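You operate a simulated robot arm through the tools that you are given. There is no shell and no other tool. Be economical: measure what you need, move in short steps, check, and stop when the job is done.

Carry out the task below with a simulated two-armed robot. There is one attempt and no reset: what you move stays moved.

## Task
Hold the medium basin on the wooden table steady with one hand, lift the green clip out of it with the other and set it down on the wooden table.

Only the result counts: the job must be done as asked and must still hold three seconds after the hand-in. Knocking over, shifting, dropping, spilling or breaking anything else fails it.

## Robot
Two 6-joint arms with two-finger parallel grippers on one trunk, on a base that drives. Base frame: it is fixed to the floor where the robot stands at the start and does not move with it; the origin is under the middle of the robot, x ahead of it, y to its left, z up; the surface under the hand at the start is at about z = 0.76. Lengths are in m, angles in degrees, forces in N, time in s.
The left shoulder is at the start at [0.06, 0.187, 1.047], the right one opposite. With the tool pointing down near the work surface each hand reaches from about 0.26 to 0.62 m from the robot's upright axis, wherever it stands, measured 20 degrees to its own side. Places, roughly: wooden table [0.6, 0, 0.8]. Payload 1.57 kg a hand.
The tool frame of a hand sits at the grasp point between the pads (the TCP): z along the fingers, y along the line on which they close. The tips reach 0.03 m beyond it. Largest opening 0.11 m; finger width 0.024, thickness 0.012; the body of the gripper, 0.048 by 0.112 m, starts 0.078 m behind the TCP.
Orientation is that of the tool frame in the base frame, as a unit quaternion [w, x, y, z]. With the fingers straight down and closing along the base's y, the tool's x points along the base's -x, its y along +y and its z along -z.

## Interface
- The arms move only by the tool send_rows. It takes "left_plan", "right_plan" or both (then of equal length, played together; a hand with none holds still); each is a list of rows, each an object of numbers (a shift or turn left out is 0, a gripper value left out holds the last): "hand": the finger opening in m, from 0 to 0.11; "dx", "dy", "dz": the shift along the tool's x, y, z in units of 30 mm (1.0 is 30 mm); "wx", "wy", "wz": the turn, a rotation vector about the tool's x, y, z in units of 8 degrees (1.0 is 8 degrees). In form: [{"hand": .., "dx": .., "dy": .., "dz": .., "wx": .., "wy": .., "wz": ..}, ...]. A call has 1 to 20 rows; each row shifts and turns the commanded pose from where the row before left it, along the tool's axes as they then stand. A call with a number of a shift or a turn outside -1 to 1 is refused whole. A row lasts 0.2 s, in which the tool goes at most 0.05 m and 8.6 degrees; a call with a longer step from one row to the next is refused whole, and so is a gripper value outside its range. A pose out of reach is approached as far as the arm can. The call stops where the force on the tool passes 40 N (or 10 N more than at its start, if that is more) or the arm is blocked; 0.2 s more then pass. The fingers move at their own pace (about 0.153 m/s each) and stop on an object; they squeeze with about 29 N. The grip force told is the motor's: it shows also when the fingers shut on nothing. Time passes only in rows, and 0.2 s behind the last, so rows that do not move let the fingers close. It gives the time, the measured TCP pose, the force on the tool (base axes), the opening and the grip force at its end, in the units of the frame above (readings bear some noise), with the torque about the TCP (base axes, N m) and any sound that the robot's microphone picked up.
- Cameras (640 x 400 px; columns grow to the right, rows downward): "scene" is now at [0.0158, -0.0144, 1.5794]; the picture's right is [-0.29, -0.96, 0.00], its down [-0.77, 0.24, -0.59] and it looks along [0.57, -0.17, -0.80] (base axes); focal length 260 px, centre (320, 200). "left" rides on the left gripper at [0.07, -0.016, -0.141] in its tool frame; the picture's right is [0.23, 0.97, 0.00], its down [-0.86, 0.20, -0.48] and it looks along [-0.47, 0.11, 0.88] (tool axes); focal length 222 px, centre (320, 200). "right" rides on the right gripper at [0.07, 0.016, -0.141] in its tool frame; the picture's right is [-0.23, 0.97, 0.00], its down [-0.86, -0.20, -0.48] and it looks along [-0.47, -0.11, 0.88] (tool axes); focal length 222 px, centre (320, 200). There is no depth. A picture from a camera that has moved, and an enlarged one, comes with that camera's place and axes in the base frame and with its lens. The place of the scene camera against the robot may be out by one fixed shift of up to 0.012 m in any direction.
- grab_frame(camera): a new picture of that camera. No time passes.
- lift_body(by): slides the trunk up (or, below 0, down) by that many m; the arms and the scene camera ride with it, the base frame stays. It gives what a move gives, with no picture.
- steer(legs): drives the robot by 1 to 6 legs, each [ahead, left, turn to the left] in m, m and degrees, along the robot's own axes; the way and the turn of a leg run together, so that a leg with both is an arc; at most 1.5 m and 180 degrees a leg. The arms and the cameras ride along, it lands a little off, and it stops where it bumps. It gives what a move gives.
- turn_head(pan, tilt): turns the head with the scene camera to pan (to the left, within 86 degrees either way) and tilt (down, from -29 to 69), counted from straight ahead of the robot. It gives what a move gives.
- zoom(camera, box): a new picture of the part [left, top, right, bottom] of that camera's present view, enlarged. No time passes.
- close_job(): hands the job in; it is judged then, once.

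Go step by step. Nothing tells you exact positions but the pictures and the camera data: compare them with the known pose of the tool, close in by small moves and look again before you grip or let go. The budget is 120 turns and 92 pictures, counting those below and the enlarged ones. Unless the task says otherwise, let go and move clear before handing in, and close with one line.

The tools are called after "Call:" by a JSON object that holds its "fn" and its "kwargs". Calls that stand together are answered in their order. send_rows: Moves the arms, as the interface text tells. Its arguments: {"type":"object","properties":{"left_plan":{"type":"array"},"right_plan":{"type":"array"}},"required":[]} The other tools are called the same way: lift_body (by) slides the trunk up or down; steer (legs) drives the base; turn_head (pan, tilt) turns the head that bears the scene camera; grab_frame (camera) takes a picture; zoom (camera, box) takes an enlarged picture of a part of a camera's view; close_job () hands the job in.

At the start:

```text
time_s: 0.0
left_ee_pos: [0.4925, 0.1408, 0.9798]
left_ee_rot: [0.001, 0.0, 1.0, 0.0]
left_contact_force: [-0.1, 0.1, 0.7]
left_wrist_torque: [0.02, 0.02, 0.0]
left_width: 0.1102
left_gripper_force: 0.1
right_ee_pos: [0.3488, -0.207, 0.9972]
right_ee_rot: [0.0, 0.001, 1.0, 0.001]
right_contact_force: [-0.4, -0.3, -1.1]
right_wrist_torque: [0.01, -0.02, 0.01]
right_width: 0.1102
right_gripper_force: 0.1
trunk travel left (down, up): [-0.675, 0.315]
robot x, y, heading: [0.0049, 0.0032, -0.2]
head pan, tilt: [-17.0, 53.5]
```

scene: 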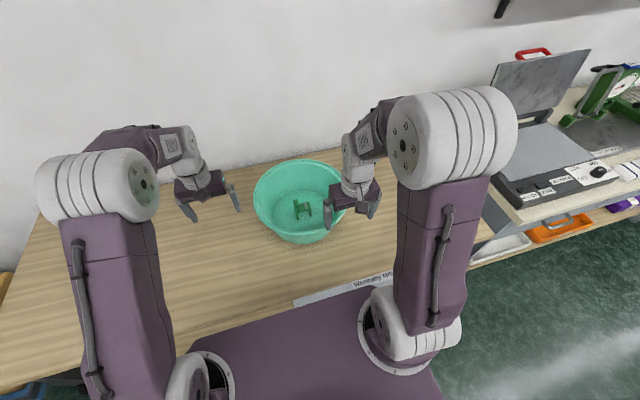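
right: 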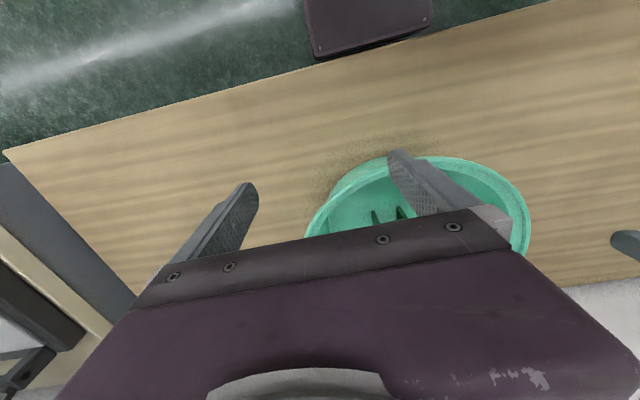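
left: 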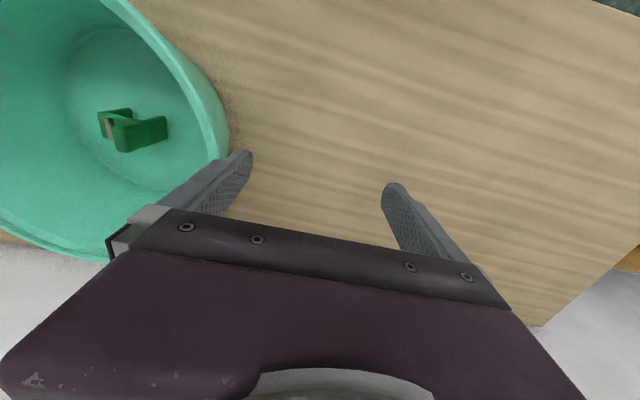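

The basin looks centred near [0.56, -0.10], with the clip near [0.56, -0.12] on its floor. I'll look closer to get the rim height and the clip's shape.

Call:
{"fn": "zoom", "kwargs": {"camera": "scene", "box": [220, 140, 380, 260]}}

Call:
{"fn": "zoom", "kwargs": {"camera": "left", "box": [0, 0, 260, 260]}}

```text
3.33 times, centred on (300, 200) of scene
camera zoom: at [0.0158, -0.0144, 1.5794], right [-0.29, -0.96, 0.0], down [-0.77, 0.24, -0.59], along [0.57, -0.17, -0.8], focal length 866 px, centre (387, 200)
```

zoom: 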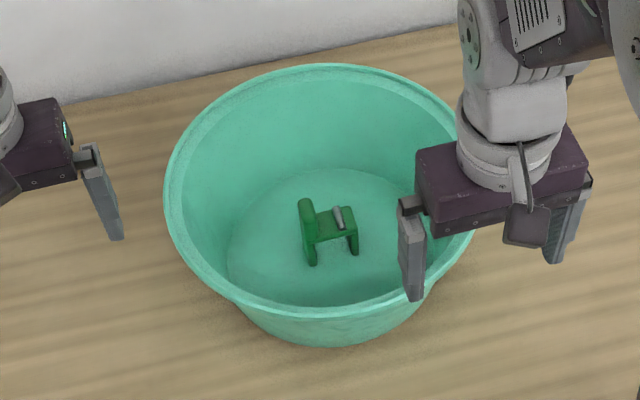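

```text
1.54 times, centred on (130, 130) of left
camera zoom: at [0.4208, 0.1257, 1.1222], right [-0.23, 0.97, 0.0], down [0.86, 0.2, 0.48], along [0.47, 0.11, -0.88], focal length 342 px, centre (612, 308)
```

zoom: 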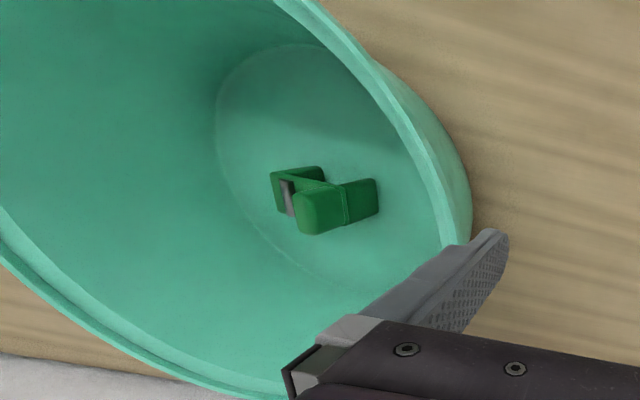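

Rim height is about 0.89 and radius about 0.16, so the +y rim point is near [0.545, 0.05]. I'll bring the left hand above that point and look.

Call:
{"fn": "send_rows", "kwargs": {"left_plan": [{"dx": -0.35, "dy": -0.6, "hand": 0.11}, {"dx": -0.35, "dy": -0.6}, {"dx": -0.35, "dy": -0.6}, {"dx": -0.35, "dy": -0.6}, {"dx": -0.35, "dy": -0.6}]}}

Call:
{"fn": "grab_frame", "kwargs": {"camera": "left"}}

Call:
{"fn": "grab_frame", "kwargs": {"camera": "scene"}}

```text
time_s: 1.2
left_ee_pos: [0.5428, 0.0497, 0.9806]
left_ee_rot: [-0.001, 0.0, 1.0, 0.0]
left_contact_force: [-0.4, -0.6, 0.4]
left_wrist_torque: [0.01, 0.0, 0.02]
left_width: 0.1101
left_gripper_force: 0.1
right_ee_pos: [0.3485, -0.2082, 0.9975]
right_ee_rot: [0.0, 0.0, 1.0, -0.001]
right_contact_force: [0.6, 0.3, -0.6]
right_wrist_torque: [0.02, 0.01, 0.03]
right_width: 0.1101
right_gripper_force: 0.1
trunk travel left (down, up): [-0.675, 0.315]
robot x, y, heading: [0.0009, -0.0003, 0.2]
head pan, tilt: [-17.0, 53.5]
```

```text
86 pictures are left
camera left: at [0.4719, 0.0342, 1.1225], right [-0.23, 0.97, 0.0], down [0.86, 0.2, 0.48], along [0.47, 0.11, -0.88], focal length 222 px, centre (320, 200)
```

left: 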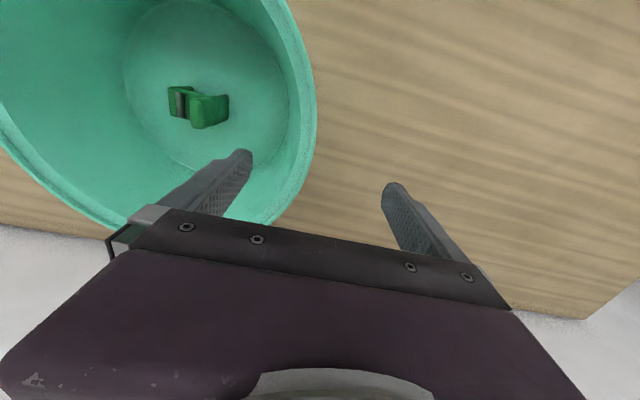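

```text
85 pictures are left
camera scene: at [0.0164, -0.015, 1.5794], right [-0.29, -0.96, 0.0], down [-0.77, 0.24, -0.59], along [0.57, -0.17, -0.8], focal length 260 px, centre (320, 200)
```

scene: 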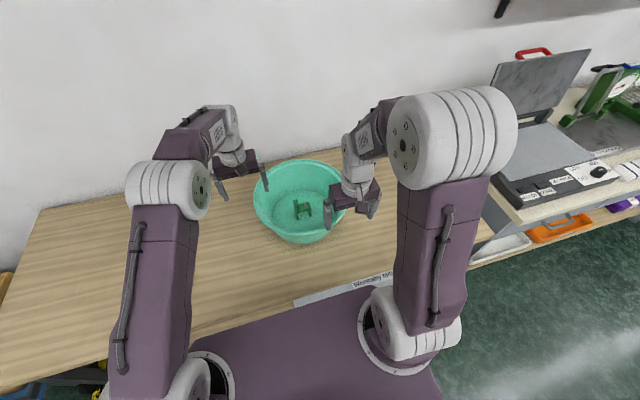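

The rim's outer edge at x≈0.54 works out at y≈0.041. I'll shift the hand inward a little and lower it partway to check.

Call:
{"fn": "send_rows", "kwargs": {"left_plan": [{"dy": -0.45}, {"dz": 0.7}, {"dz": 0.7}, {"dz": 0.6}]}}

Call:
{"fn": "grab_frame", "kwargs": {"camera": "left"}}

Call:
{"fn": "zoom", "kwargs": {"camera": "scene", "box": [200, 120, 360, 260]}}

Call:
{"fn": "grab_frame", "kwargs": {"camera": "right"}}

```text
time_s: 2.2
left_ee_pos: [0.5449, 0.0368, 0.9197]
left_ee_rot: [0.0, 0.0, 1.0, 0.0]
left_contact_force: [0.4, -0.5, 0.3]
left_wrist_torque: [0.0, 0.0, 0.02]
left_width: 0.1097
left_gripper_force: 0.1
right_ee_pos: [0.3487, -0.2083, 0.9966]
right_ee_rot: [-0.001, 0.0, 1.0, 0.0]
right_contact_force: [-1.2, 0.2, 0.1]
right_wrist_torque: [0.0, -0.02, 0.02]
right_width: 0.1102
right_gripper_force: 0.1
trunk travel left (down, up): [-0.675, 0.315]
robot x, y, heading: [0.0034, 0.0007, 0.1]
head pan, tilt: [-17.0, 53.5]
```

```text
84 pictures are left
camera left: at [0.4744, 0.0208, 1.0623], right [-0.23, 0.97, 0.0], down [0.86, 0.2, 0.48], along [0.47, 0.11, -0.88], focal length 222 px, centre (320, 200)
```

left: 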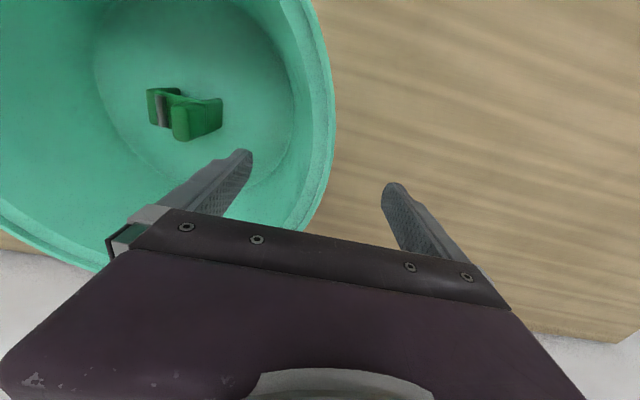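

```text
2.86 times, centred on (280, 190) of scene
camera zoom: at [0.0162, -0.0147, 1.5794], right [-0.29, -0.96, 0.0], down [-0.77, 0.24, -0.59], along [0.57, -0.17, -0.8], focal length 742 px, centre (434, 229)
```

zoom: 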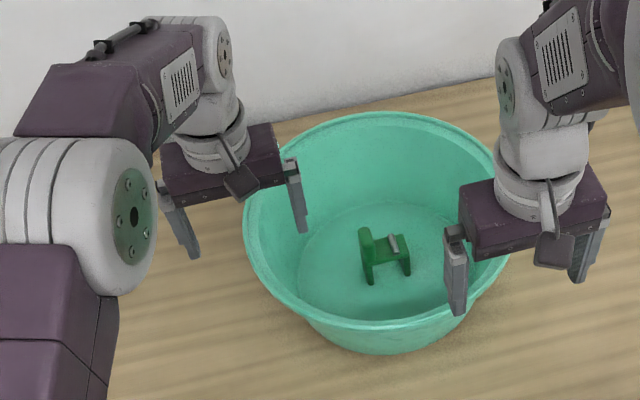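

```text
82 pictures are left
camera right: at [0.2795, -0.1914, 1.1389], right [0.23, 0.97, 0.0], down [0.86, -0.2, 0.48], along [0.47, -0.11, -0.88], focal length 222 px, centre (320, 200)
```

right: 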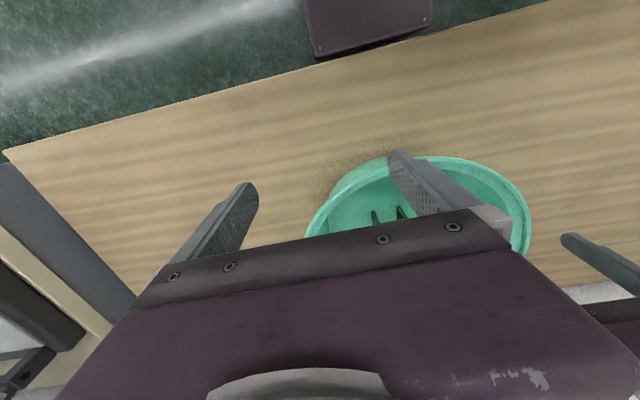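

The rim sits slightly outward of the finger midpoint. I'll shift 7 mm inward, lower about 4 cm, and check before closing.

Call:
{"fn": "send_rows", "kwargs": {"left_plan": [{"dy": -0.25}, {"dz": 0.5}, {"dz": 0.5}, {"dz": 0.3}]}}

Call:
{"fn": "grab_frame", "kwargs": {"camera": "left"}}

Call:
{"fn": "zoom", "kwargs": {"camera": "scene", "box": [200, 120, 360, 260]}}

```text
time_s: 3.2
left_ee_pos: [0.5443, 0.0276, 0.8816]
left_ee_rot: [0.0, 0.0, 1.0, -0.001]
left_contact_force: [-1.3, -0.6, -1.2]
left_wrist_torque: [-0.01, 0.0, -0.01]
left_width: 0.11
left_gripper_force: 0.1
right_ee_pos: [0.3499, -0.2078, 0.9971]
right_ee_rot: [0.0, 0.001, 1.0, 0.0]
right_contact_force: [-1.0, -0.1, -0.2]
right_wrist_torque: [-0.02, -0.01, 0.0]
right_width: 0.11
right_gripper_force: 0.2
trunk travel left (down, up): [-0.675, 0.315]
robot x, y, heading: [0.0045, 0.0004, 0.3]
head pan, tilt: [-17.0, 53.5]
```

```text
81 pictures are left
camera left: at [0.4737, 0.014, 1.0238], right [-0.23, 0.97, 0.0], down [0.86, 0.2, 0.48], along [0.47, 0.11, -0.88], focal length 222 px, centre (320, 200)
```

left: 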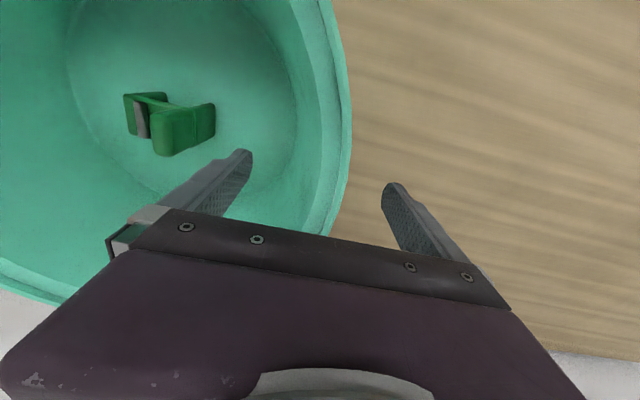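

```text
2.86 times, centred on (280, 190) of scene
camera zoom: at [0.016, -0.0146, 1.5794], right [-0.29, -0.96, 0.0], down [-0.77, 0.24, -0.59], along [0.57, -0.17, -0.8], focal length 742 px, centre (434, 229)
```

zoom: 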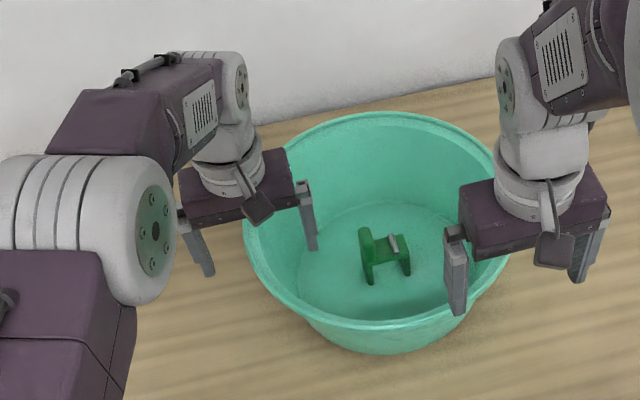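

The rim wall lies nearly at the midpoint between the fingers. I'll close partway and look again to centre before gripping.

Call:
{"fn": "send_rows", "kwargs": {"left_plan": [{"hand": 0.05}, {}, {}]}}

Call:
{"fn": "zoom", "kwargs": {"camera": "left", "box": [200, 80, 440, 230]}}

```text
time_s: 4.0
left_ee_pos: [0.5439, 0.029, 0.8813]
left_ee_rot: [0.0, 0.0, 1.0, -0.001]
left_contact_force: [-0.1, -0.4, 0.1]
left_wrist_torque: [0.01, 0.0, 0.03]
left_width: 0.0499
left_gripper_force: 0.0
right_ee_pos: [0.3486, -0.2071, 0.9977]
right_ee_rot: [0.0, 0.0, 1.0, 0.0]
right_contact_force: [0.8, -0.2, -0.3]
right_wrist_torque: [0.0, 0.01, -0.01]
right_width: 0.1098
right_gripper_force: 0.0
trunk travel left (down, up): [-0.675, 0.315]
robot x, y, heading: [-0.003, 0.0053, 0.1]
head pan, tilt: [-17.0, 53.5]
```

```text
2.67 times, centred on (320, 155) of left
camera zoom: at [0.4736, 0.0142, 1.024], right [-0.23, 0.97, 0.0], down [0.86, 0.2, 0.48], along [0.47, 0.11, -0.88], focal length 592 px, centre (320, 320)
```

zoom: 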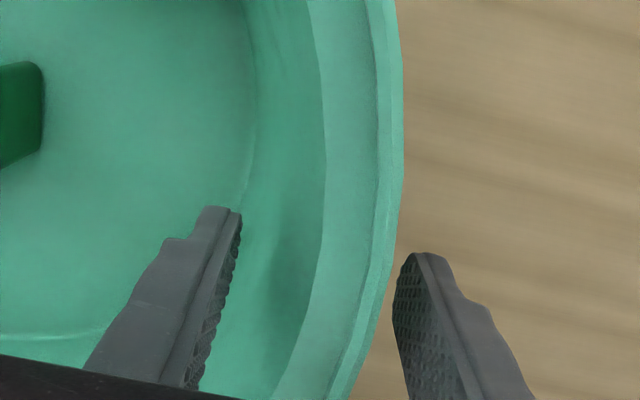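

The outer finger is nearer the lip, so I'll shift 5 mm outward and close the rest of the way.

Call:
{"fn": "send_rows", "kwargs": {"left_plan": [{"dy": 0.17}, {"hand": 0.035}, {}, {}]}}

Call:
{"fn": "zoom", "kwargs": {"camera": "left", "box": [200, 80, 440, 230]}}

```text
time_s: 5.0
left_ee_pos: [0.5439, 0.0347, 0.8826]
left_ee_rot: [0.0, 0.0, 1.0, -0.001]
left_contact_force: [0.0, 0.8, 0.9]
left_wrist_torque: [0.04, 0.02, -0.02]
left_width: 0.0353
left_gripper_force: 0.2
right_ee_pos: [0.3494, -0.2079, 0.9974]
right_ee_rot: [0.0, 0.0, 1.0, 0.0]
right_contact_force: [0.6, 0.1, 0.3]
right_wrist_torque: [0.0, 0.02, 0.02]
right_width: 0.1099
right_gripper_force: 0.1
trunk travel left (down, up): [-0.675, 0.315]
robot x, y, heading: [0.0001, 0.0002, -0.0]
head pan, tilt: [-17.0, 53.5]
```

```text
2.67 times, centred on (320, 155) of left
camera zoom: at [0.4735, 0.0189, 1.024], right [-0.23, 0.97, 0.0], down [0.86, 0.2, 0.48], along [0.47, 0.11, -0.88], focal length 592 px, centre (320, 320)
```

zoom: 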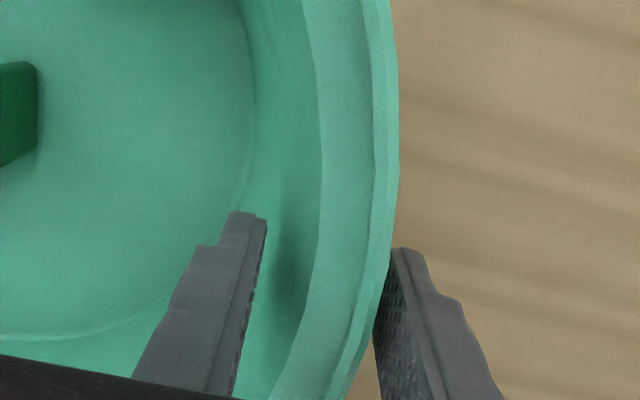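

The outer finger is touching the lip while the inner has about 8 mm to spare, so I'll shift another 4 mm outward and grip.

Call:
{"fn": "send_rows", "kwargs": {"left_plan": [{"dy": 0.15}, {"hand": 0.025}, {}, {}]}}

Call:
{"fn": "zoom", "kwargs": {"camera": "left", "box": [200, 80, 440, 230]}}

```text
time_s: 6.0
left_ee_pos: [0.5429, 0.0386, 0.8817]
left_ee_rot: [0.0, 0.0, 1.0, 0.0]
left_contact_force: [-0.3, -0.4, 0.2]
left_wrist_torque: [-0.01, -0.02, -0.04]
left_width: 0.0253
left_gripper_force: 0.1
right_ee_pos: [0.3481, -0.2084, 0.9971]
right_ee_rot: [0.0, 0.001, 1.0, 0.0]
right_contact_force: [0.2, -0.8, -0.9]
right_wrist_torque: [0.01, 0.01, 0.01]
right_width: 0.1101
right_gripper_force: 0.0
trunk travel left (down, up): [-0.675, 0.315]
robot x, y, heading: [0.0028, -0.0026, -0.3]
head pan, tilt: [-17.0, 53.5]
```

```text
2.67 times, centred on (320, 155) of left
camera zoom: at [0.4731, 0.0231, 1.024], right [-0.23, 0.97, 0.0], down [0.86, 0.2, 0.48], along [0.47, 0.11, -0.88], focal length 592 px, centre (320, 320)
```

zoom: 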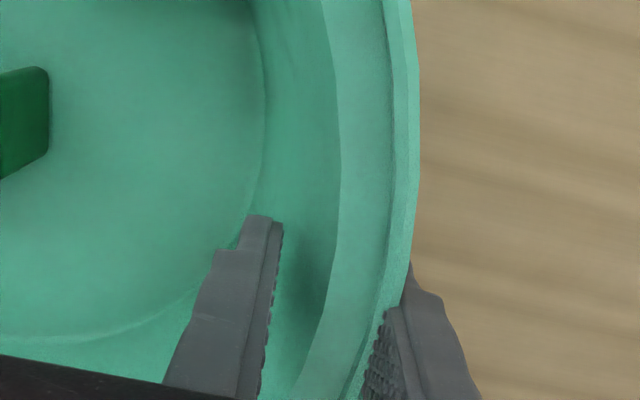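

The inner fingertip is evidently touching the sloping wall and nudging the basin, so I'll close fully here to take hold.

Call:
{"fn": "send_rows", "kwargs": {"left_plan": [{"hand": 0.0}, {}, {}, {}]}}

Call:
{"fn": "zoom", "kwargs": {"camera": "left", "box": [200, 80, 440, 230]}}

Call:
{"fn": "zoom", "kwargs": {"camera": "scene", "box": [220, 140, 380, 260]}}

```text
time_s: 7.0
left_ee_pos: [0.5419, 0.0376, 0.8818]
left_ee_rot: [0.0, 0.001, 1.0, 0.001]
left_contact_force: [-2.3, -1.5, 3.7]
left_wrist_torque: [-1.47, 0.12, -0.47]
left_width: 0.016
left_gripper_force: 29.4
right_ee_pos: [0.3489, -0.2076, 0.9975]
right_ee_rot: [0.0, 0.0, 1.0, 0.0]
right_contact_force: [-0.2, -0.5, -0.3]
right_wrist_torque: [-0.02, 0.01, -0.01]
right_width: 0.11
right_gripper_force: 0.1
trunk travel left (down, up): [-0.675, 0.315]
robot x, y, heading: [-0.0007, -0.0006, -0.1]
head pan, tilt: [-17.0, 53.5]
```

```text
2.67 times, centred on (320, 155) of left
camera zoom: at [0.4726, 0.023, 1.0244], right [-0.23, 0.97, 0.0], down [0.85, 0.2, 0.48], along [0.47, 0.11, -0.88], focal length 592 px, centre (320, 320)
```

zoom: 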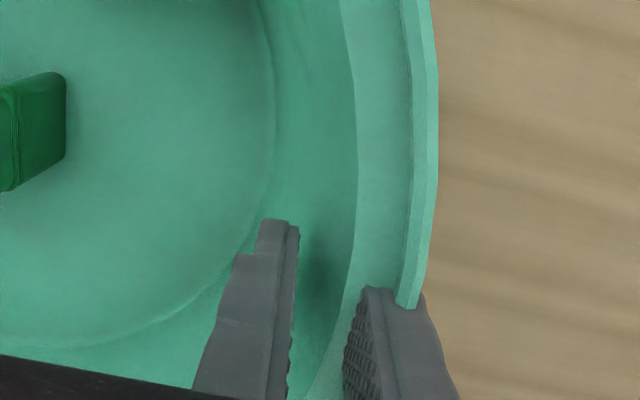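

```text
3.33 times, centred on (300, 200) of scene
camera zoom: at [0.0148, -0.0144, 1.5794], right [-0.29, -0.96, 0.0], down [-0.77, 0.24, -0.59], along [0.57, -0.17, -0.8], focal length 866 px, centre (387, 200)
```

zoom: 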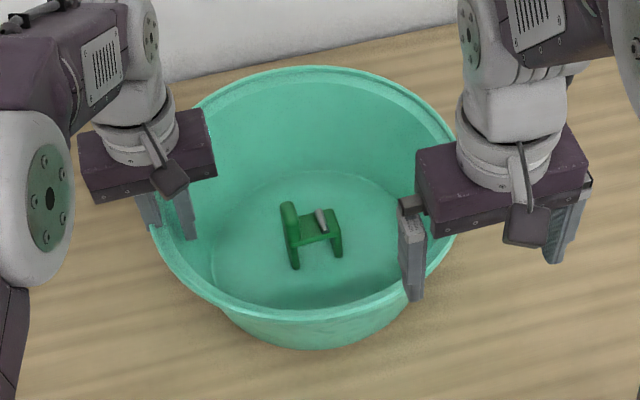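

The rim is held (29 N), but the basin slid about 14 mm toward +y. I'll gently slide it back while gripped.

Call:
{"fn": "send_rows", "kwargs": {"left_plan": [{"dy": -0.1}, {"dy": -0.1}, {"dy": -0.1}, {"dy": -0.1}, {}]}}

Call:
{"fn": "zoom", "kwargs": {"camera": "scene", "box": [220, 140, 380, 260]}}

```text
time_s: 8.2
left_ee_pos: [0.544, 0.0278, 0.8828]
left_ee_rot: [0.001, 0.0, 1.0, -0.001]
left_contact_force: [0.5, 3.5, 8.0]
left_wrist_torque: [-1.35, -0.07, 0.3]
left_width: 0.0158
left_gripper_force: 29.3
right_ee_pos: [0.3474, -0.2085, 0.9978]
right_ee_rot: [0.0, 0.0, 1.0, 0.0]
right_contact_force: [-0.1, 0.1, 0.2]
right_wrist_torque: [0.0, -0.03, -0.02]
right_width: 0.1099
right_gripper_force: 0.0
trunk travel left (down, up): [-0.675, 0.315]
robot x, y, heading: [-0.0043, -0.0004, 0.4]
head pan, tilt: [-17.0, 53.5]
```

```text
3.33 times, centred on (300, 200) of scene
camera zoom: at [0.0146, -0.0132, 1.5795], right [-0.29, -0.96, 0.0], down [-0.77, 0.23, -0.59], along [0.57, -0.17, -0.8], focal length 866 px, centre (387, 200)
```

zoom: 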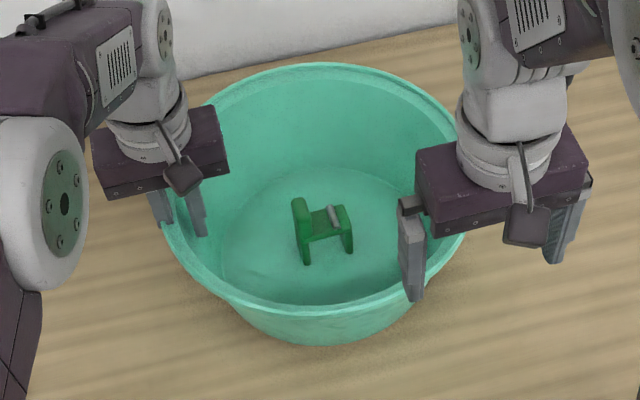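

The basin is back to within a few millimetres of its start. Now I'll bring the right hand over near the clip to view it.

Call:
{"fn": "send_rows", "kwargs": {"right_plan": [{"dx": -0.8, "dy": 0.4}, {"dx": -0.8, "dy": 0.4}, {"dx": -0.8, "dy": 0.4}, {"dx": -0.8, "dy": 0.4}, {"dx": -0.8, "dy": 0.4}]}}

Call:
{"fn": "grab_frame", "kwargs": {"camera": "right"}}

Call:
{"fn": "grab_frame", "kwargs": {"camera": "scene"}}

Call:
{"fn": "zoom", "kwargs": {"camera": "left", "box": [60, 40, 300, 190]}}

```text
time_s: 9.4
left_ee_pos: [0.5437, 0.0274, 0.8831]
left_ee_rot: [0.002, -0.001, 1.0, -0.001]
left_contact_force: [2.0, 1.3, 11.3]
left_wrist_torque: [-1.5, 0.32, 0.24]
left_width: 0.0161
left_gripper_force: 29.1
right_ee_pos: [0.4682, -0.1501, 0.9981]
right_ee_rot: [0.0, 0.0, 1.0, 0.0]
right_contact_force: [-0.4, -0.1, 0.6]
right_wrist_torque: [0.0, 0.0, 0.03]
right_width: 0.1099
right_gripper_force: 0.1
trunk travel left (down, up): [-0.675, 0.315]
robot x, y, heading: [-0.0027, 0.0014, -0.0]
head pan, tilt: [-17.0, 53.5]
```

```text
73 pictures are left
camera right: at [0.399, -0.1324, 1.1396], right [0.23, 0.97, 0.0], down [0.85, -0.2, 0.48], along [0.47, -0.11, -0.88], focal length 222 px, centre (320, 200)
```

right: 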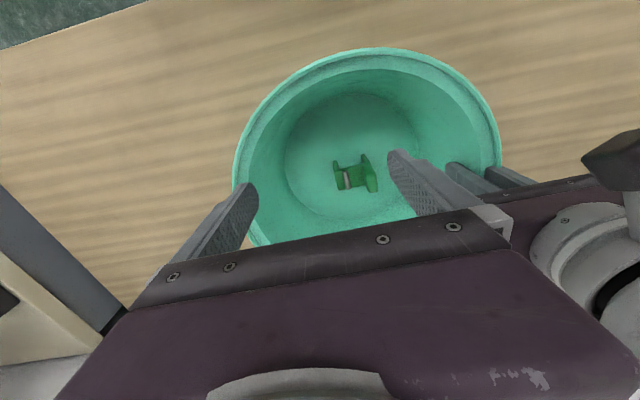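

```text
72 pictures are left
camera scene: at [0.0146, -0.0136, 1.5795], right [-0.29, -0.96, 0.0], down [-0.77, 0.23, -0.59], along [0.57, -0.17, -0.8], focal length 260 px, centre (320, 200)
```

scene: 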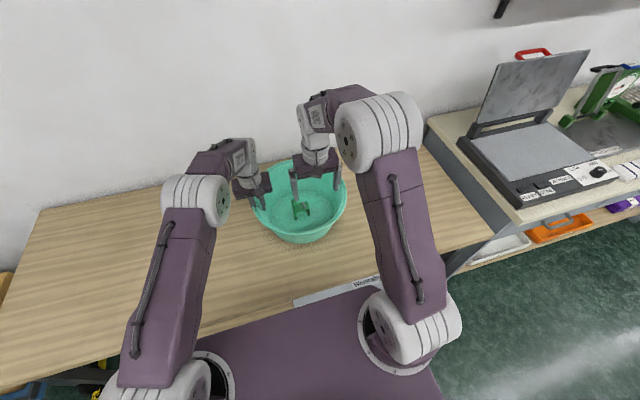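

```text
2.67 times, centred on (180, 115) of left
camera zoom: at [0.4731, 0.0125, 1.0241], right [-0.23, 0.97, 0.0], down [0.85, 0.2, 0.48], along [0.47, 0.11, -0.88], focal length 592 px, centre (693, 427)
```

zoom: 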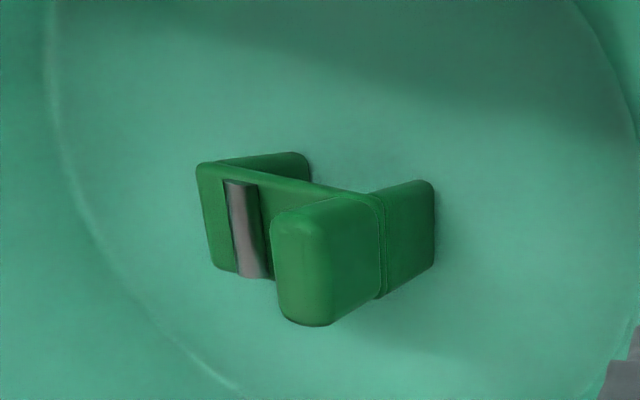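

Call:
{"fn": "zoom", "kwargs": {"camera": "right", "box": [310, 140, 406, 200]}}

```text
6.67 times, centred on (358, 170) of right
camera zoom: at [0.399, -0.1324, 1.1396], right [0.23, 0.97, 0.0], down [0.85, -0.2, 0.48], along [0.47, -0.11, -0.88], focal length 1481 px, centre (67, 400)
```

zoom: 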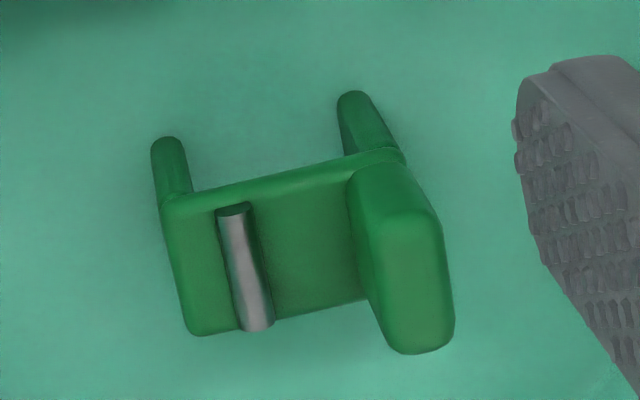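

The clip stands with two upright sides, outer faces at about y = -0.142 and -0.082, centred at x≈0.547, with its base at z≈0.77. A y-closing grip suits it, so I'll move over it and start down.

Call:
{"fn": "send_rows", "kwargs": {"right_plan": [{"dx": -0.66, "dy": 0.32}, {"dx": -0.66, "dy": 0.32}, {"dx": -0.66, "dy": 0.32}, {"dx": -0.66, "dy": 0.32}, {"dz": 0.8}, {"dz": 0.8}]}}

Call:
{"fn": "grab_frame", "kwargs": {"camera": "right"}}

Call:
{"fn": "zoom", "kwargs": {"camera": "scene", "box": [220, 140, 380, 260]}}

Call:
{"fn": "grab_frame", "kwargs": {"camera": "left"}}

```text
time_s: 10.8
left_ee_pos: [0.5426, 0.028, 0.8832]
left_ee_rot: [0.002, 0.0, 1.0, 0.001]
left_contact_force: [0.4, 1.3, 9.9]
left_wrist_torque: [-1.45, 0.11, 0.34]
left_width: 0.0163
left_gripper_force: 29.4
right_ee_pos: [0.5468, -0.1094, 0.949]
right_ee_rot: [0.0, -0.001, 1.0, 0.0]
right_contact_force: [-0.3, -0.3, -1.1]
right_wrist_torque: [0.0, 0.01, -0.01]
right_width: 0.11
right_gripper_force: 0.1
trunk travel left (down, up): [-0.675, 0.315]
robot x, y, heading: [0.0004, 0.0038, -0.1]
head pan, tilt: [-17.0, 53.5]
```

```text
69 pictures are left
camera right: at [0.478, -0.0928, 1.0915], right [0.23, 0.97, 0.0], down [0.85, -0.2, 0.48], along [0.47, -0.11, -0.88], focal length 222 px, centre (320, 200)
```

right: 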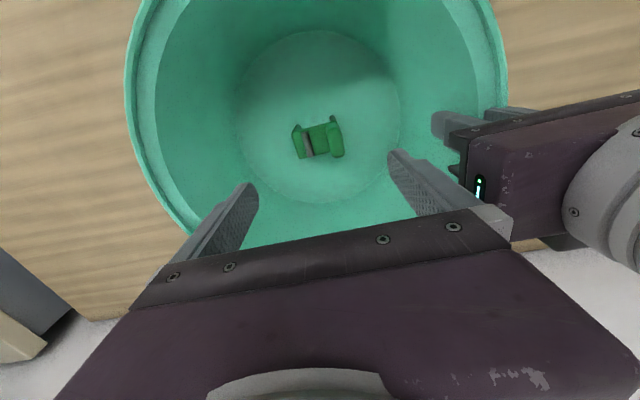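

```text
3.33 times, centred on (300, 200) of scene
camera zoom: at [0.0144, -0.0139, 1.5795], right [-0.29, -0.96, 0.0], down [-0.77, 0.23, -0.59], along [0.57, -0.17, -0.8], focal length 866 px, centre (387, 200)
```

zoom: 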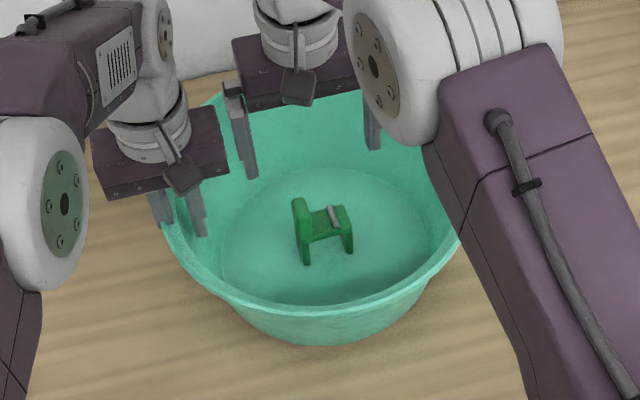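

```text
67 pictures are left
camera left: at [0.4729, 0.0124, 1.0241], right [-0.23, 0.97, 0.0], down [0.85, 0.2, 0.48], along [0.47, 0.11, -0.88], focal length 222 px, centre (320, 200)
```

left: 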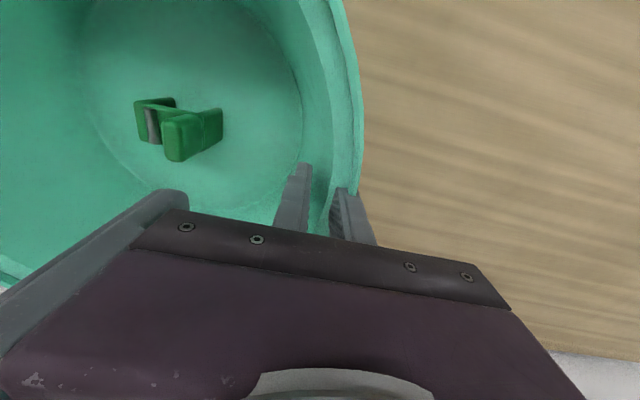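

The clip's image falls where I predicted, so alignment is good. I'll lower partway and check again.

Call:
{"fn": "send_rows", "kwargs": {"right_plan": [{"dz": 0.8}, {"dz": 0.8}, {"dz": 0.8}, {"dz": 0.6}]}}

Call:
{"fn": "grab_frame", "kwargs": {"camera": "right"}}

Call:
{"fn": "zoom", "kwargs": {"camera": "scene", "box": [220, 140, 380, 260]}}

```text
time_s: 11.8
left_ee_pos: [0.5436, 0.0274, 0.8819]
left_ee_rot: [0.002, 0.0, 1.0, 0.0]
left_contact_force: [0.3, 1.1, 9.8]
left_wrist_torque: [-1.47, 0.0, 0.36]
left_width: 0.0161
left_gripper_force: 29.4
right_ee_pos: [0.549, -0.1079, 0.8605]
right_ee_rot: [0.001, 0.0, 1.0, 0.0]
right_contact_force: [-0.2, -0.2, -0.2]
right_wrist_torque: [0.0, -0.01, -0.01]
right_width: 0.1102
right_gripper_force: 0.0
trunk travel left (down, up): [-0.675, 0.315]
robot x, y, heading: [0.0019, -0.0007, 0.2]
head pan, tilt: [-17.0, 53.5]
```

```text
66 pictures are left
camera right: at [0.4782, -0.0916, 1.0024], right [0.23, 0.97, 0.0], down [0.85, -0.2, 0.48], along [0.47, -0.11, -0.88], focal length 222 px, centre (320, 200)
```

right: 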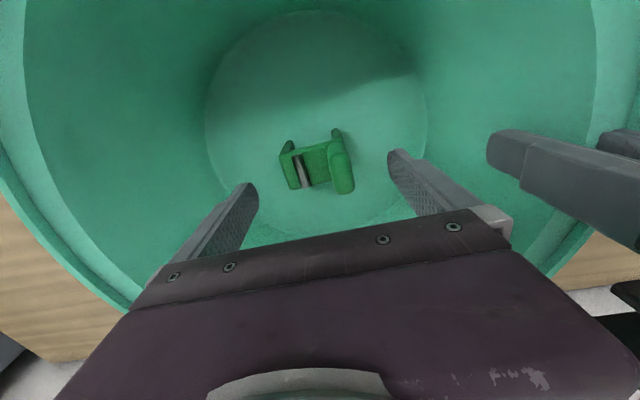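

```text
3.33 times, centred on (300, 200) of scene
camera zoom: at [0.0144, -0.014, 1.5795], right [-0.29, -0.96, 0.0], down [-0.77, 0.23, -0.59], along [0.57, -0.17, -0.8], focal length 866 px, centre (387, 200)
```

zoom: 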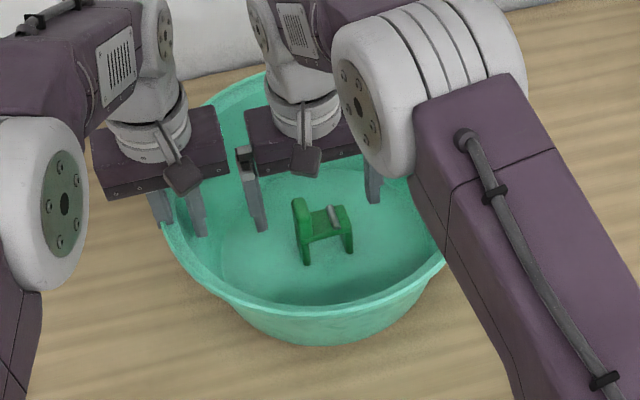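

Still well centred. Now down to z≈0.81.

Call:
{"fn": "send_rows", "kwargs": {"right_plan": [{"dz": 0.6, "dy": -0.1}, {"dz": 0.6}, {"dz": 0.5}]}}

Call:
{"fn": "grab_frame", "kwargs": {"camera": "right"}}

Call:
{"fn": "zoom", "kwargs": {"camera": "scene", "box": [220, 140, 380, 260]}}

```text
time_s: 12.6
left_ee_pos: [0.5437, 0.0263, 0.8808]
left_ee_rot: [0.001, 0.0, 1.0, 0.001]
left_contact_force: [1.2, 0.3, 10.7]
left_wrist_torque: [-1.42, 0.0, 0.36]
left_width: 0.0159
left_gripper_force: 29.7
right_ee_pos: [0.5474, -0.1123, 0.8082]
right_ee_rot: [0.001, 0.0, 1.0, 0.0]
right_contact_force: [-0.7, 0.1, -1.2]
right_wrist_torque: [0.01, 0.01, -0.02]
right_width: 0.1098
right_gripper_force: 0.1
trunk travel left (down, up): [-0.675, 0.315]
robot x, y, heading: [0.0003, -0.0001, 0.3]
head pan, tilt: [-17.0, 53.5]
```

```text
64 pictures are left
camera right: at [0.4782, -0.0952, 0.9511], right [0.23, 0.97, 0.0], down [0.85, -0.2, 0.48], along [0.47, -0.11, -0.88], focal length 222 px, centre (320, 200)
```

right: 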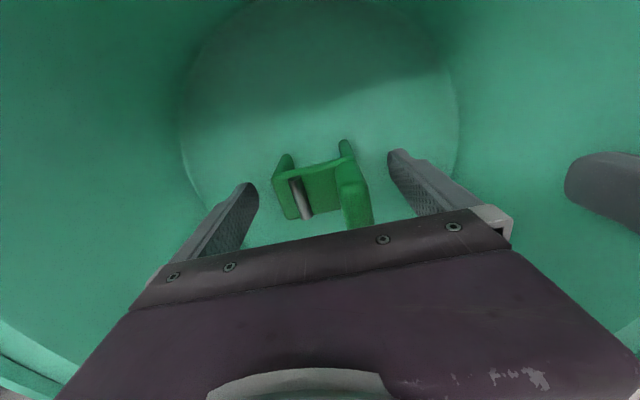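

```text
3.33 times, centred on (300, 200) of scene
camera zoom: at [0.0144, -0.014, 1.5795], right [-0.29, -0.96, 0.0], down [-0.77, 0.23, -0.59], along [0.57, -0.17, -0.8], focal length 866 px, centre (387, 200)
```

zoom: 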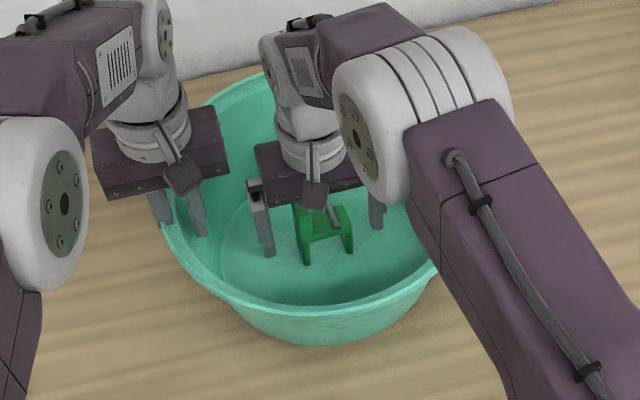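

The fingers straddle the clip evenly. Closing.

Call:
{"fn": "send_rows", "kwargs": {"right_plan": [{"hand": 0.07}, {"hand": 0.06}, {"hand": 0.04}, {"hand": 0.0}, {}, {}]}}

Call:
{"fn": "grab_frame", "kwargs": {"camera": "right"}}

Call:
{"fn": "zoom", "kwargs": {"camera": "scene", "box": [220, 140, 380, 260]}}

```text
time_s: 14.0
left_ee_pos: [0.5433, 0.0271, 0.8821]
left_ee_rot: [0.001, 0.0, 1.0, 0.0]
left_contact_force: [0.4, 0.6, 10.3]
left_wrist_torque: [-1.41, -0.2, -0.09]
left_width: 0.016
left_gripper_force: 28.9
right_ee_pos: [0.548, -0.1121, 0.8086]
right_ee_rot: [0.001, 0.0, 1.0, 0.0]
right_contact_force: [-0.7, 0.3, 0.6]
right_wrist_torque: [0.03, 0.04, -0.05]
right_width: 0.0576
right_gripper_force: 29.1
trunk travel left (down, up): [-0.675, 0.315]
robot x, y, heading: [0.0025, -0.0007, -0.0]
head pan, tilt: [-17.0, 53.5]
```

```text
62 pictures are left
camera right: at [0.4781, -0.0951, 0.9513], right [0.23, 0.97, 0.0], down [0.85, -0.2, 0.48], along [0.47, -0.11, -0.88], focal length 222 px, centre (320, 200)
```

right: 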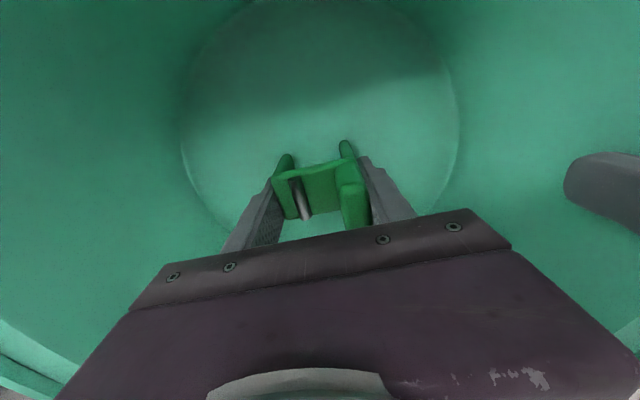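

```text
3.33 times, centred on (300, 200) of scene
camera zoom: at [0.0144, -0.014, 1.5794], right [-0.29, -0.96, 0.0], down [-0.77, 0.23, -0.59], along [0.57, -0.17, -0.8], focal length 866 px, centre (387, 200)
```

zoom: 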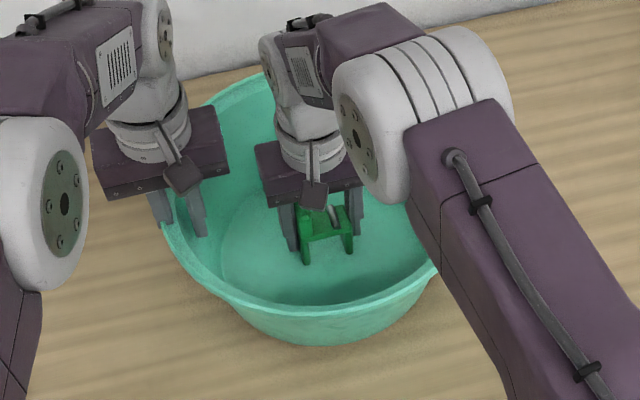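

The clip is gripped at 58 mm with 29 N. Lifting straight up, with the left hand holding the basin.

Call:
{"fn": "send_rows", "kwargs": {"right_plan": [{"dz": -0.4}, {"dz": -0.7}, {"dz": -0.8}, {"dz": -0.8}, {"dz": -0.8}, {"dz": -0.8}, {"dz": -0.8}, {"dz": -0.8}, {"dz": -0.6}]}}

Call:
{"fn": "grab_frame", "kwargs": {"camera": "scene"}}

Call:
{"fn": "grab_frame", "kwargs": {"camera": "right"}}

```text
time_s: 16.0
left_ee_pos: [0.5435, 0.0275, 0.8828]
left_ee_rot: [0.002, 0.0, 1.0, 0.0]
left_contact_force: [0.0, 0.1, 9.6]
left_wrist_torque: [-1.4, 0.04, 0.16]
left_width: 0.0161
left_gripper_force: 29.0
right_ee_pos: [0.5466, -0.1135, 1.0043]
right_ee_rot: [0.0, -0.001, 1.0, 0.0]
right_contact_force: [-0.3, -0.2, 0.0]
right_wrist_torque: [0.02, 0.01, 0.0]
right_width: 0.0573
right_gripper_force: 29.0
trunk travel left (down, up): [-0.675, 0.315]
robot x, y, heading: [-0.0006, 0.0012, 0.3]
head pan, tilt: [-17.0, 53.5]
```

```text
60 pictures are left
camera scene: at [0.0144, -0.014, 1.5794], right [-0.29, -0.96, 0.0], down [-0.77, 0.23, -0.59], along [0.57, -0.17, -0.8], focal length 260 px, centre (320, 200)
```

scene: 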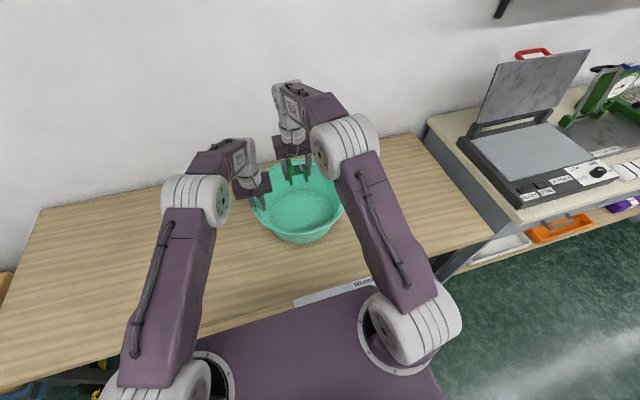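

```text
59 pictures are left
camera right: at [0.4774, -0.0956, 1.1467], right [0.23, 0.97, 0.0], down [0.85, -0.2, 0.48], along [0.47, -0.11, -0.88], focal length 222 px, centre (320, 200)
```

right: 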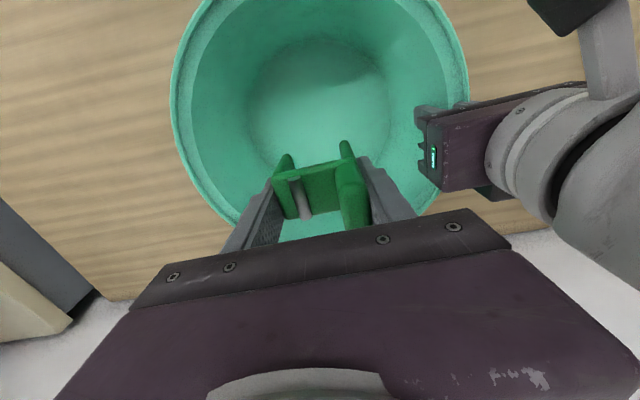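

The clip is clear of the basin. I'll carry it to open table at about [0.42, -0.35].

Call:
{"fn": "send_rows", "kwargs": {"right_plan": [{"dx": 0.42, "dy": -0.79}, {"dx": 0.42, "dy": -0.79}, {"dx": 0.42, "dy": -0.79}, {"dx": 0.42, "dy": -0.79}, {"dx": 0.42, "dy": -0.79}, {"dx": 0.42, "dy": -0.79}, {"dx": 0.42, "dy": -0.79}, {"dx": 0.42, "dy": -0.79}, {"dx": 0.42, "dy": -0.79}, {"dx": 0.42, "dy": -0.79}, {}]}}

Call:
{"fn": "grab_frame", "kwargs": {"camera": "scene"}}

Call:
{"fn": "grab_frame", "kwargs": {"camera": "right"}}

```text
time_s: 18.4
left_ee_pos: [0.5434, 0.0274, 0.8822]
left_ee_rot: [0.001, 0.0, 1.0, -0.001]
left_contact_force: [-0.3, 1.1, 8.1]
left_wrist_torque: [-1.44, 0.08, 0.21]
left_width: 0.016
left_gripper_force: 28.9
right_ee_pos: [0.4232, -0.351, 1.0033]
right_ee_rot: [0.0, 0.0, 1.0, 0.0]
right_contact_force: [0.1, 0.4, -0.8]
right_wrist_torque: [0.03, 0.01, -0.01]
right_width: 0.0573
right_gripper_force: 29.2
trunk travel left (down, up): [-0.675, 0.315]
robot x, y, heading: [-0.0009, 0.0003, 0.1]
head pan, tilt: [-17.0, 53.5]
```

```text
58 pictures are left
camera scene: at [0.0143, -0.0138, 1.5795], right [-0.29, -0.96, 0.0], down [-0.77, 0.23, -0.59], along [0.57, -0.17, -0.8], focal length 260 px, centre (320, 200)
```

scene: 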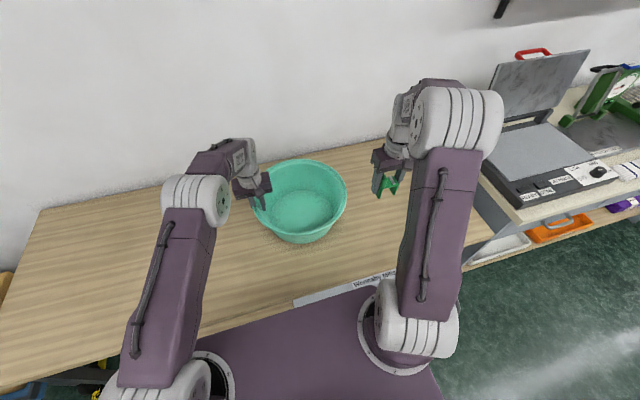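

```text
57 pictures are left
camera right: at [0.3529, -0.3333, 1.1458], right [0.23, 0.97, 0.0], down [0.85, -0.2, 0.48], along [0.47, -0.11, -0.88], focal length 222 px, centre (320, 200)
```

right: 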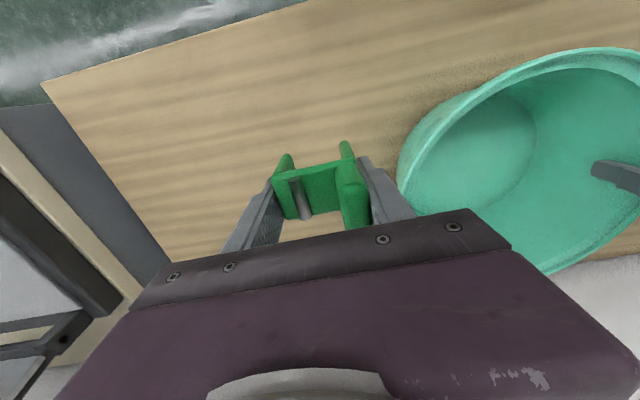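

Clear table lies below. Lowering to just above the surface.

Call:
{"fn": "send_rows", "kwargs": {"right_plan": [{"dz": 0.9}, {"dz": 0.9}, {"dz": 0.9}, {"dz": 0.9}, {"dz": 0.9}, {"dz": 0.9}, {"dz": 0.6}, {"dz": 0.1}, {"dz": 0.1}, {}]}}

Call:
{"fn": "zoom", "kwargs": {"camera": "scene", "box": [340, 140, 440, 220]}}

Call:
{"fn": "grab_frame", "kwargs": {"camera": "right"}}

```text
time_s: 20.6
left_ee_pos: [0.5428, 0.0274, 0.8824]
left_ee_rot: [0.001, 0.0, 1.0, 0.001]
left_contact_force: [-1.0, 1.2, 10.1]
left_wrist_torque: [-1.42, -0.16, -0.09]
left_width: 0.0159
left_gripper_force: 28.5
right_ee_pos: [0.4206, -0.3496, 0.8174]
right_ee_rot: [0.001, 0.001, 1.0, 0.0]
right_contact_force: [-0.2, 0.3, 0.1]
right_wrist_torque: [0.03, -0.03, -0.04]
right_width: 0.0571
right_gripper_force: 29.3
trunk travel left (down, up): [-0.675, 0.315]
robot x, y, heading: [-0.0012, 0.0008, 0.1]
head pan, tilt: [-17.0, 53.5]
```

```text
5.00 times, centred on (390, 180) of scene
camera zoom: at [0.0143, -0.014, 1.5794], right [-0.29, -0.96, 0.0], down [-0.77, 0.23, -0.59], along [0.57, -0.17, -0.8], focal length 1299 px, centre (-30, 300)
```

zoom: 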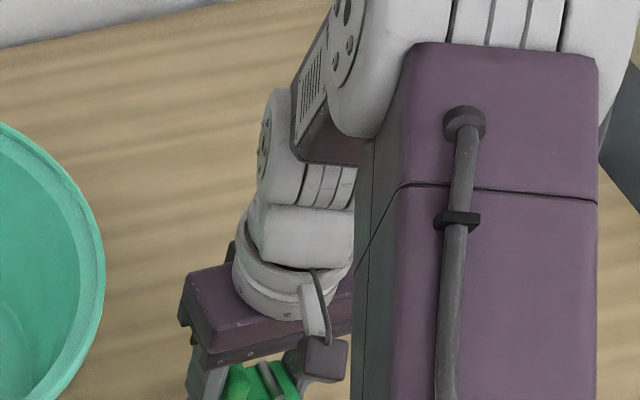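

```text
55 pictures are left
camera right: at [0.3509, -0.3331, 0.9593], right [0.23, 0.97, 0.0], down [0.85, -0.2, 0.48], along [0.47, -0.11, -0.88], focal length 222 px, centre (320, 200)
```

right: 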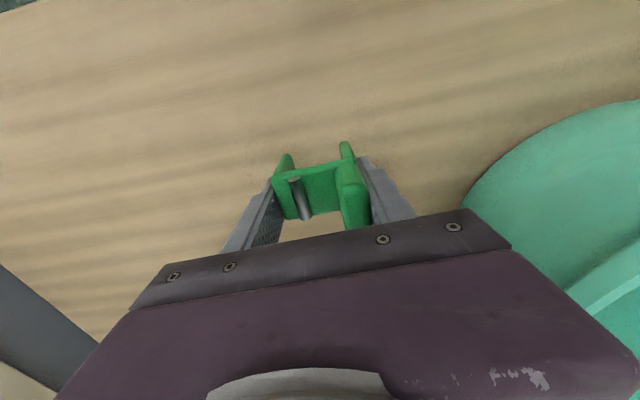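

No contact yet. I'll lower in 1.5 mm steps and watch the force.

Call:
{"fn": "send_rows", "kwargs": {"right_plan": [{"dz": 0.05}, {"dz": 0.05}, {"dz": 0.05}, {"dz": 0.05}, {"dz": 0.05}, {"dz": 0.05}, {}]}}

```text
time_s: 22.2
left_ee_pos: [0.5435, 0.0287, 0.8828]
left_ee_rot: [0.001, 0.0, 1.0, 0.001]
left_contact_force: [0.0, -0.1, 9.0]
left_wrist_torque: [-1.43, -0.07, -0.2]
left_width: 0.016
left_gripper_force: 28.8
right_ee_pos: [0.4217, -0.3498, 0.8083]
right_ee_rot: [0.001, 0.0, 1.0, 0.0]
right_contact_force: [0.0, -0.3, 0.0]
right_wrist_torque: [0.0, 0.03, 0.01]
right_width: 0.0574
right_gripper_force: 28.9
trunk travel left (down, up): [-0.675, 0.315]
robot x, y, heading: [0.0012, 0.0008, -0.1]
head pan, tilt: [-17.0, 53.5]
```

Call:
{"fn": "send_rows", "kwargs": {"right_plan": [{"dz": 0.05}, {"dz": 0.05}, {"dz": 0.05}, {}]}}

```text
time_s: 23.2
left_ee_pos: [0.5416, 0.0279, 0.8823]
left_ee_rot: [0.001, 0.0, 1.0, 0.0]
left_contact_force: [-0.6, 0.7, 9.8]
left_wrist_torque: [-1.43, -0.08, -0.25]
left_width: 0.0159
left_gripper_force: 29.3
right_ee_pos: [0.4219, -0.3493, 0.8038]
right_ee_rot: [0.0, 0.0, 1.0, -0.001]
right_contact_force: [-0.1, -0.6, 0.1]
right_wrist_torque: [-0.01, -0.01, 0.02]
right_width: 0.0576
right_gripper_force: 28.8
trunk travel left (down, up): [-0.675, 0.315]
robot x, y, heading: [0.0006, 0.0011, -0.2]
head pan, tilt: [-17.0, 53.5]
```

There is still no contact at z = 0.804, so I'll continue in 1 mm steps.

Call:
{"fn": "send_rows", "kwargs": {"right_plan": [{"dz": 0.035}, {"dz": 0.035}, {"dz": 0.035}, {}]}}

Call:
{"fn": "grab_frame", "kwargs": {"camera": "right"}}

```text
time_s: 24.2
left_ee_pos: [0.5428, 0.0287, 0.8838]
left_ee_rot: [0.001, 0.0, 1.0, 0.0]
left_contact_force: [1.1, -3.0, 3.6]
left_wrist_torque: [-1.49, 0.08, 0.35]
left_width: 0.0156
left_gripper_force: 29.0
right_ee_pos: [0.4224, -0.3491, 0.8022]
right_ee_rot: [0.003, 0.0, 1.0, -0.001]
right_contact_force: [0.8, -2.6, 28.2]
right_wrist_torque: [-0.34, 0.23, -0.02]
right_width: 0.0578
right_gripper_force: 29.1
trunk travel left (down, up): [-0.675, 0.315]
robot x, y, heading: [-0.0, 0.0037, -0.1]
head pan, tilt: [-17.0, 53.5]
```

```text
54 pictures are left
camera right: at [0.3514, -0.3323, 0.9441], right [0.23, 0.97, 0.0], down [0.85, -0.2, 0.48], along [0.47, -0.11, -0.87], focal length 222 px, centre (320, 200)
```

right: 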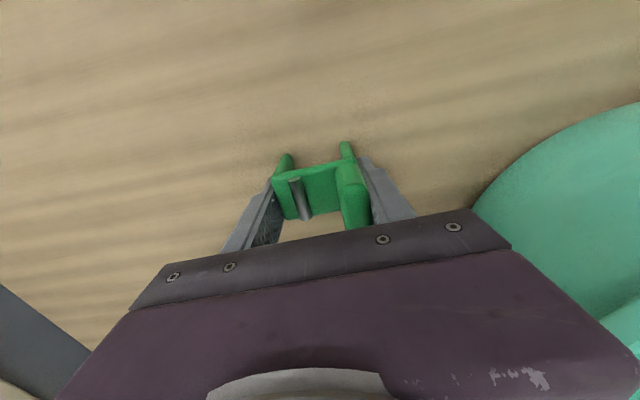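

The clip has touched down (28 N). I'll ease up 1 mm and open the fingers.

Call:
{"fn": "send_rows", "kwargs": {"right_plan": [{"dz": -0.03}, {"hand": 0.062}, {"hand": 0.07}, {"hand": 0.085}, {}]}}

Call:
{"fn": "grab_frame", "kwargs": {"camera": "right"}}

```text
time_s: 25.4
left_ee_pos: [0.5422, 0.0282, 0.8824]
left_ee_rot: [0.001, 0.0, 1.0, 0.0]
left_contact_force: [-1.3, 3.8, 9.1]
left_wrist_torque: [-1.42, -0.31, -0.3]
left_width: 0.0161
left_gripper_force: 29.4
right_ee_pos: [0.4216, -0.3489, 0.8025]
right_ee_rot: [0.0, 0.0, 1.0, 0.0]
right_contact_force: [-0.2, -0.6, 0.0]
right_wrist_torque: [0.0, 0.03, 0.05]
right_width: 0.0849
right_gripper_force: 0.1
trunk travel left (down, up): [-0.675, 0.315]
robot x, y, heading: [-0.0025, -0.0011, 0.0]
head pan, tilt: [-17.0, 53.5]
```

```text
53 pictures are left
camera right: at [0.352, -0.332, 0.9436], right [0.23, 0.97, 0.0], down [0.85, -0.2, 0.48], along [0.47, -0.11, -0.88], focal length 222 px, centre (320, 200)
```

right: 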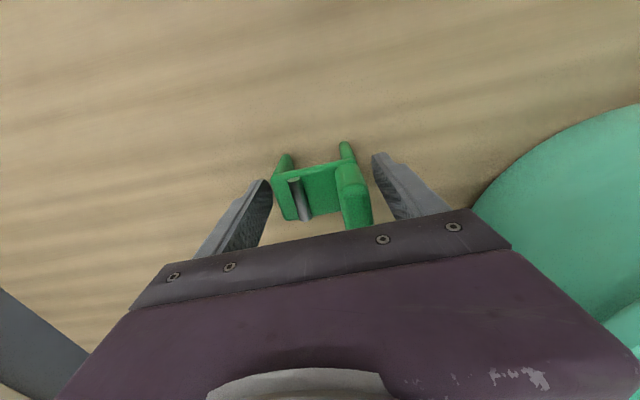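

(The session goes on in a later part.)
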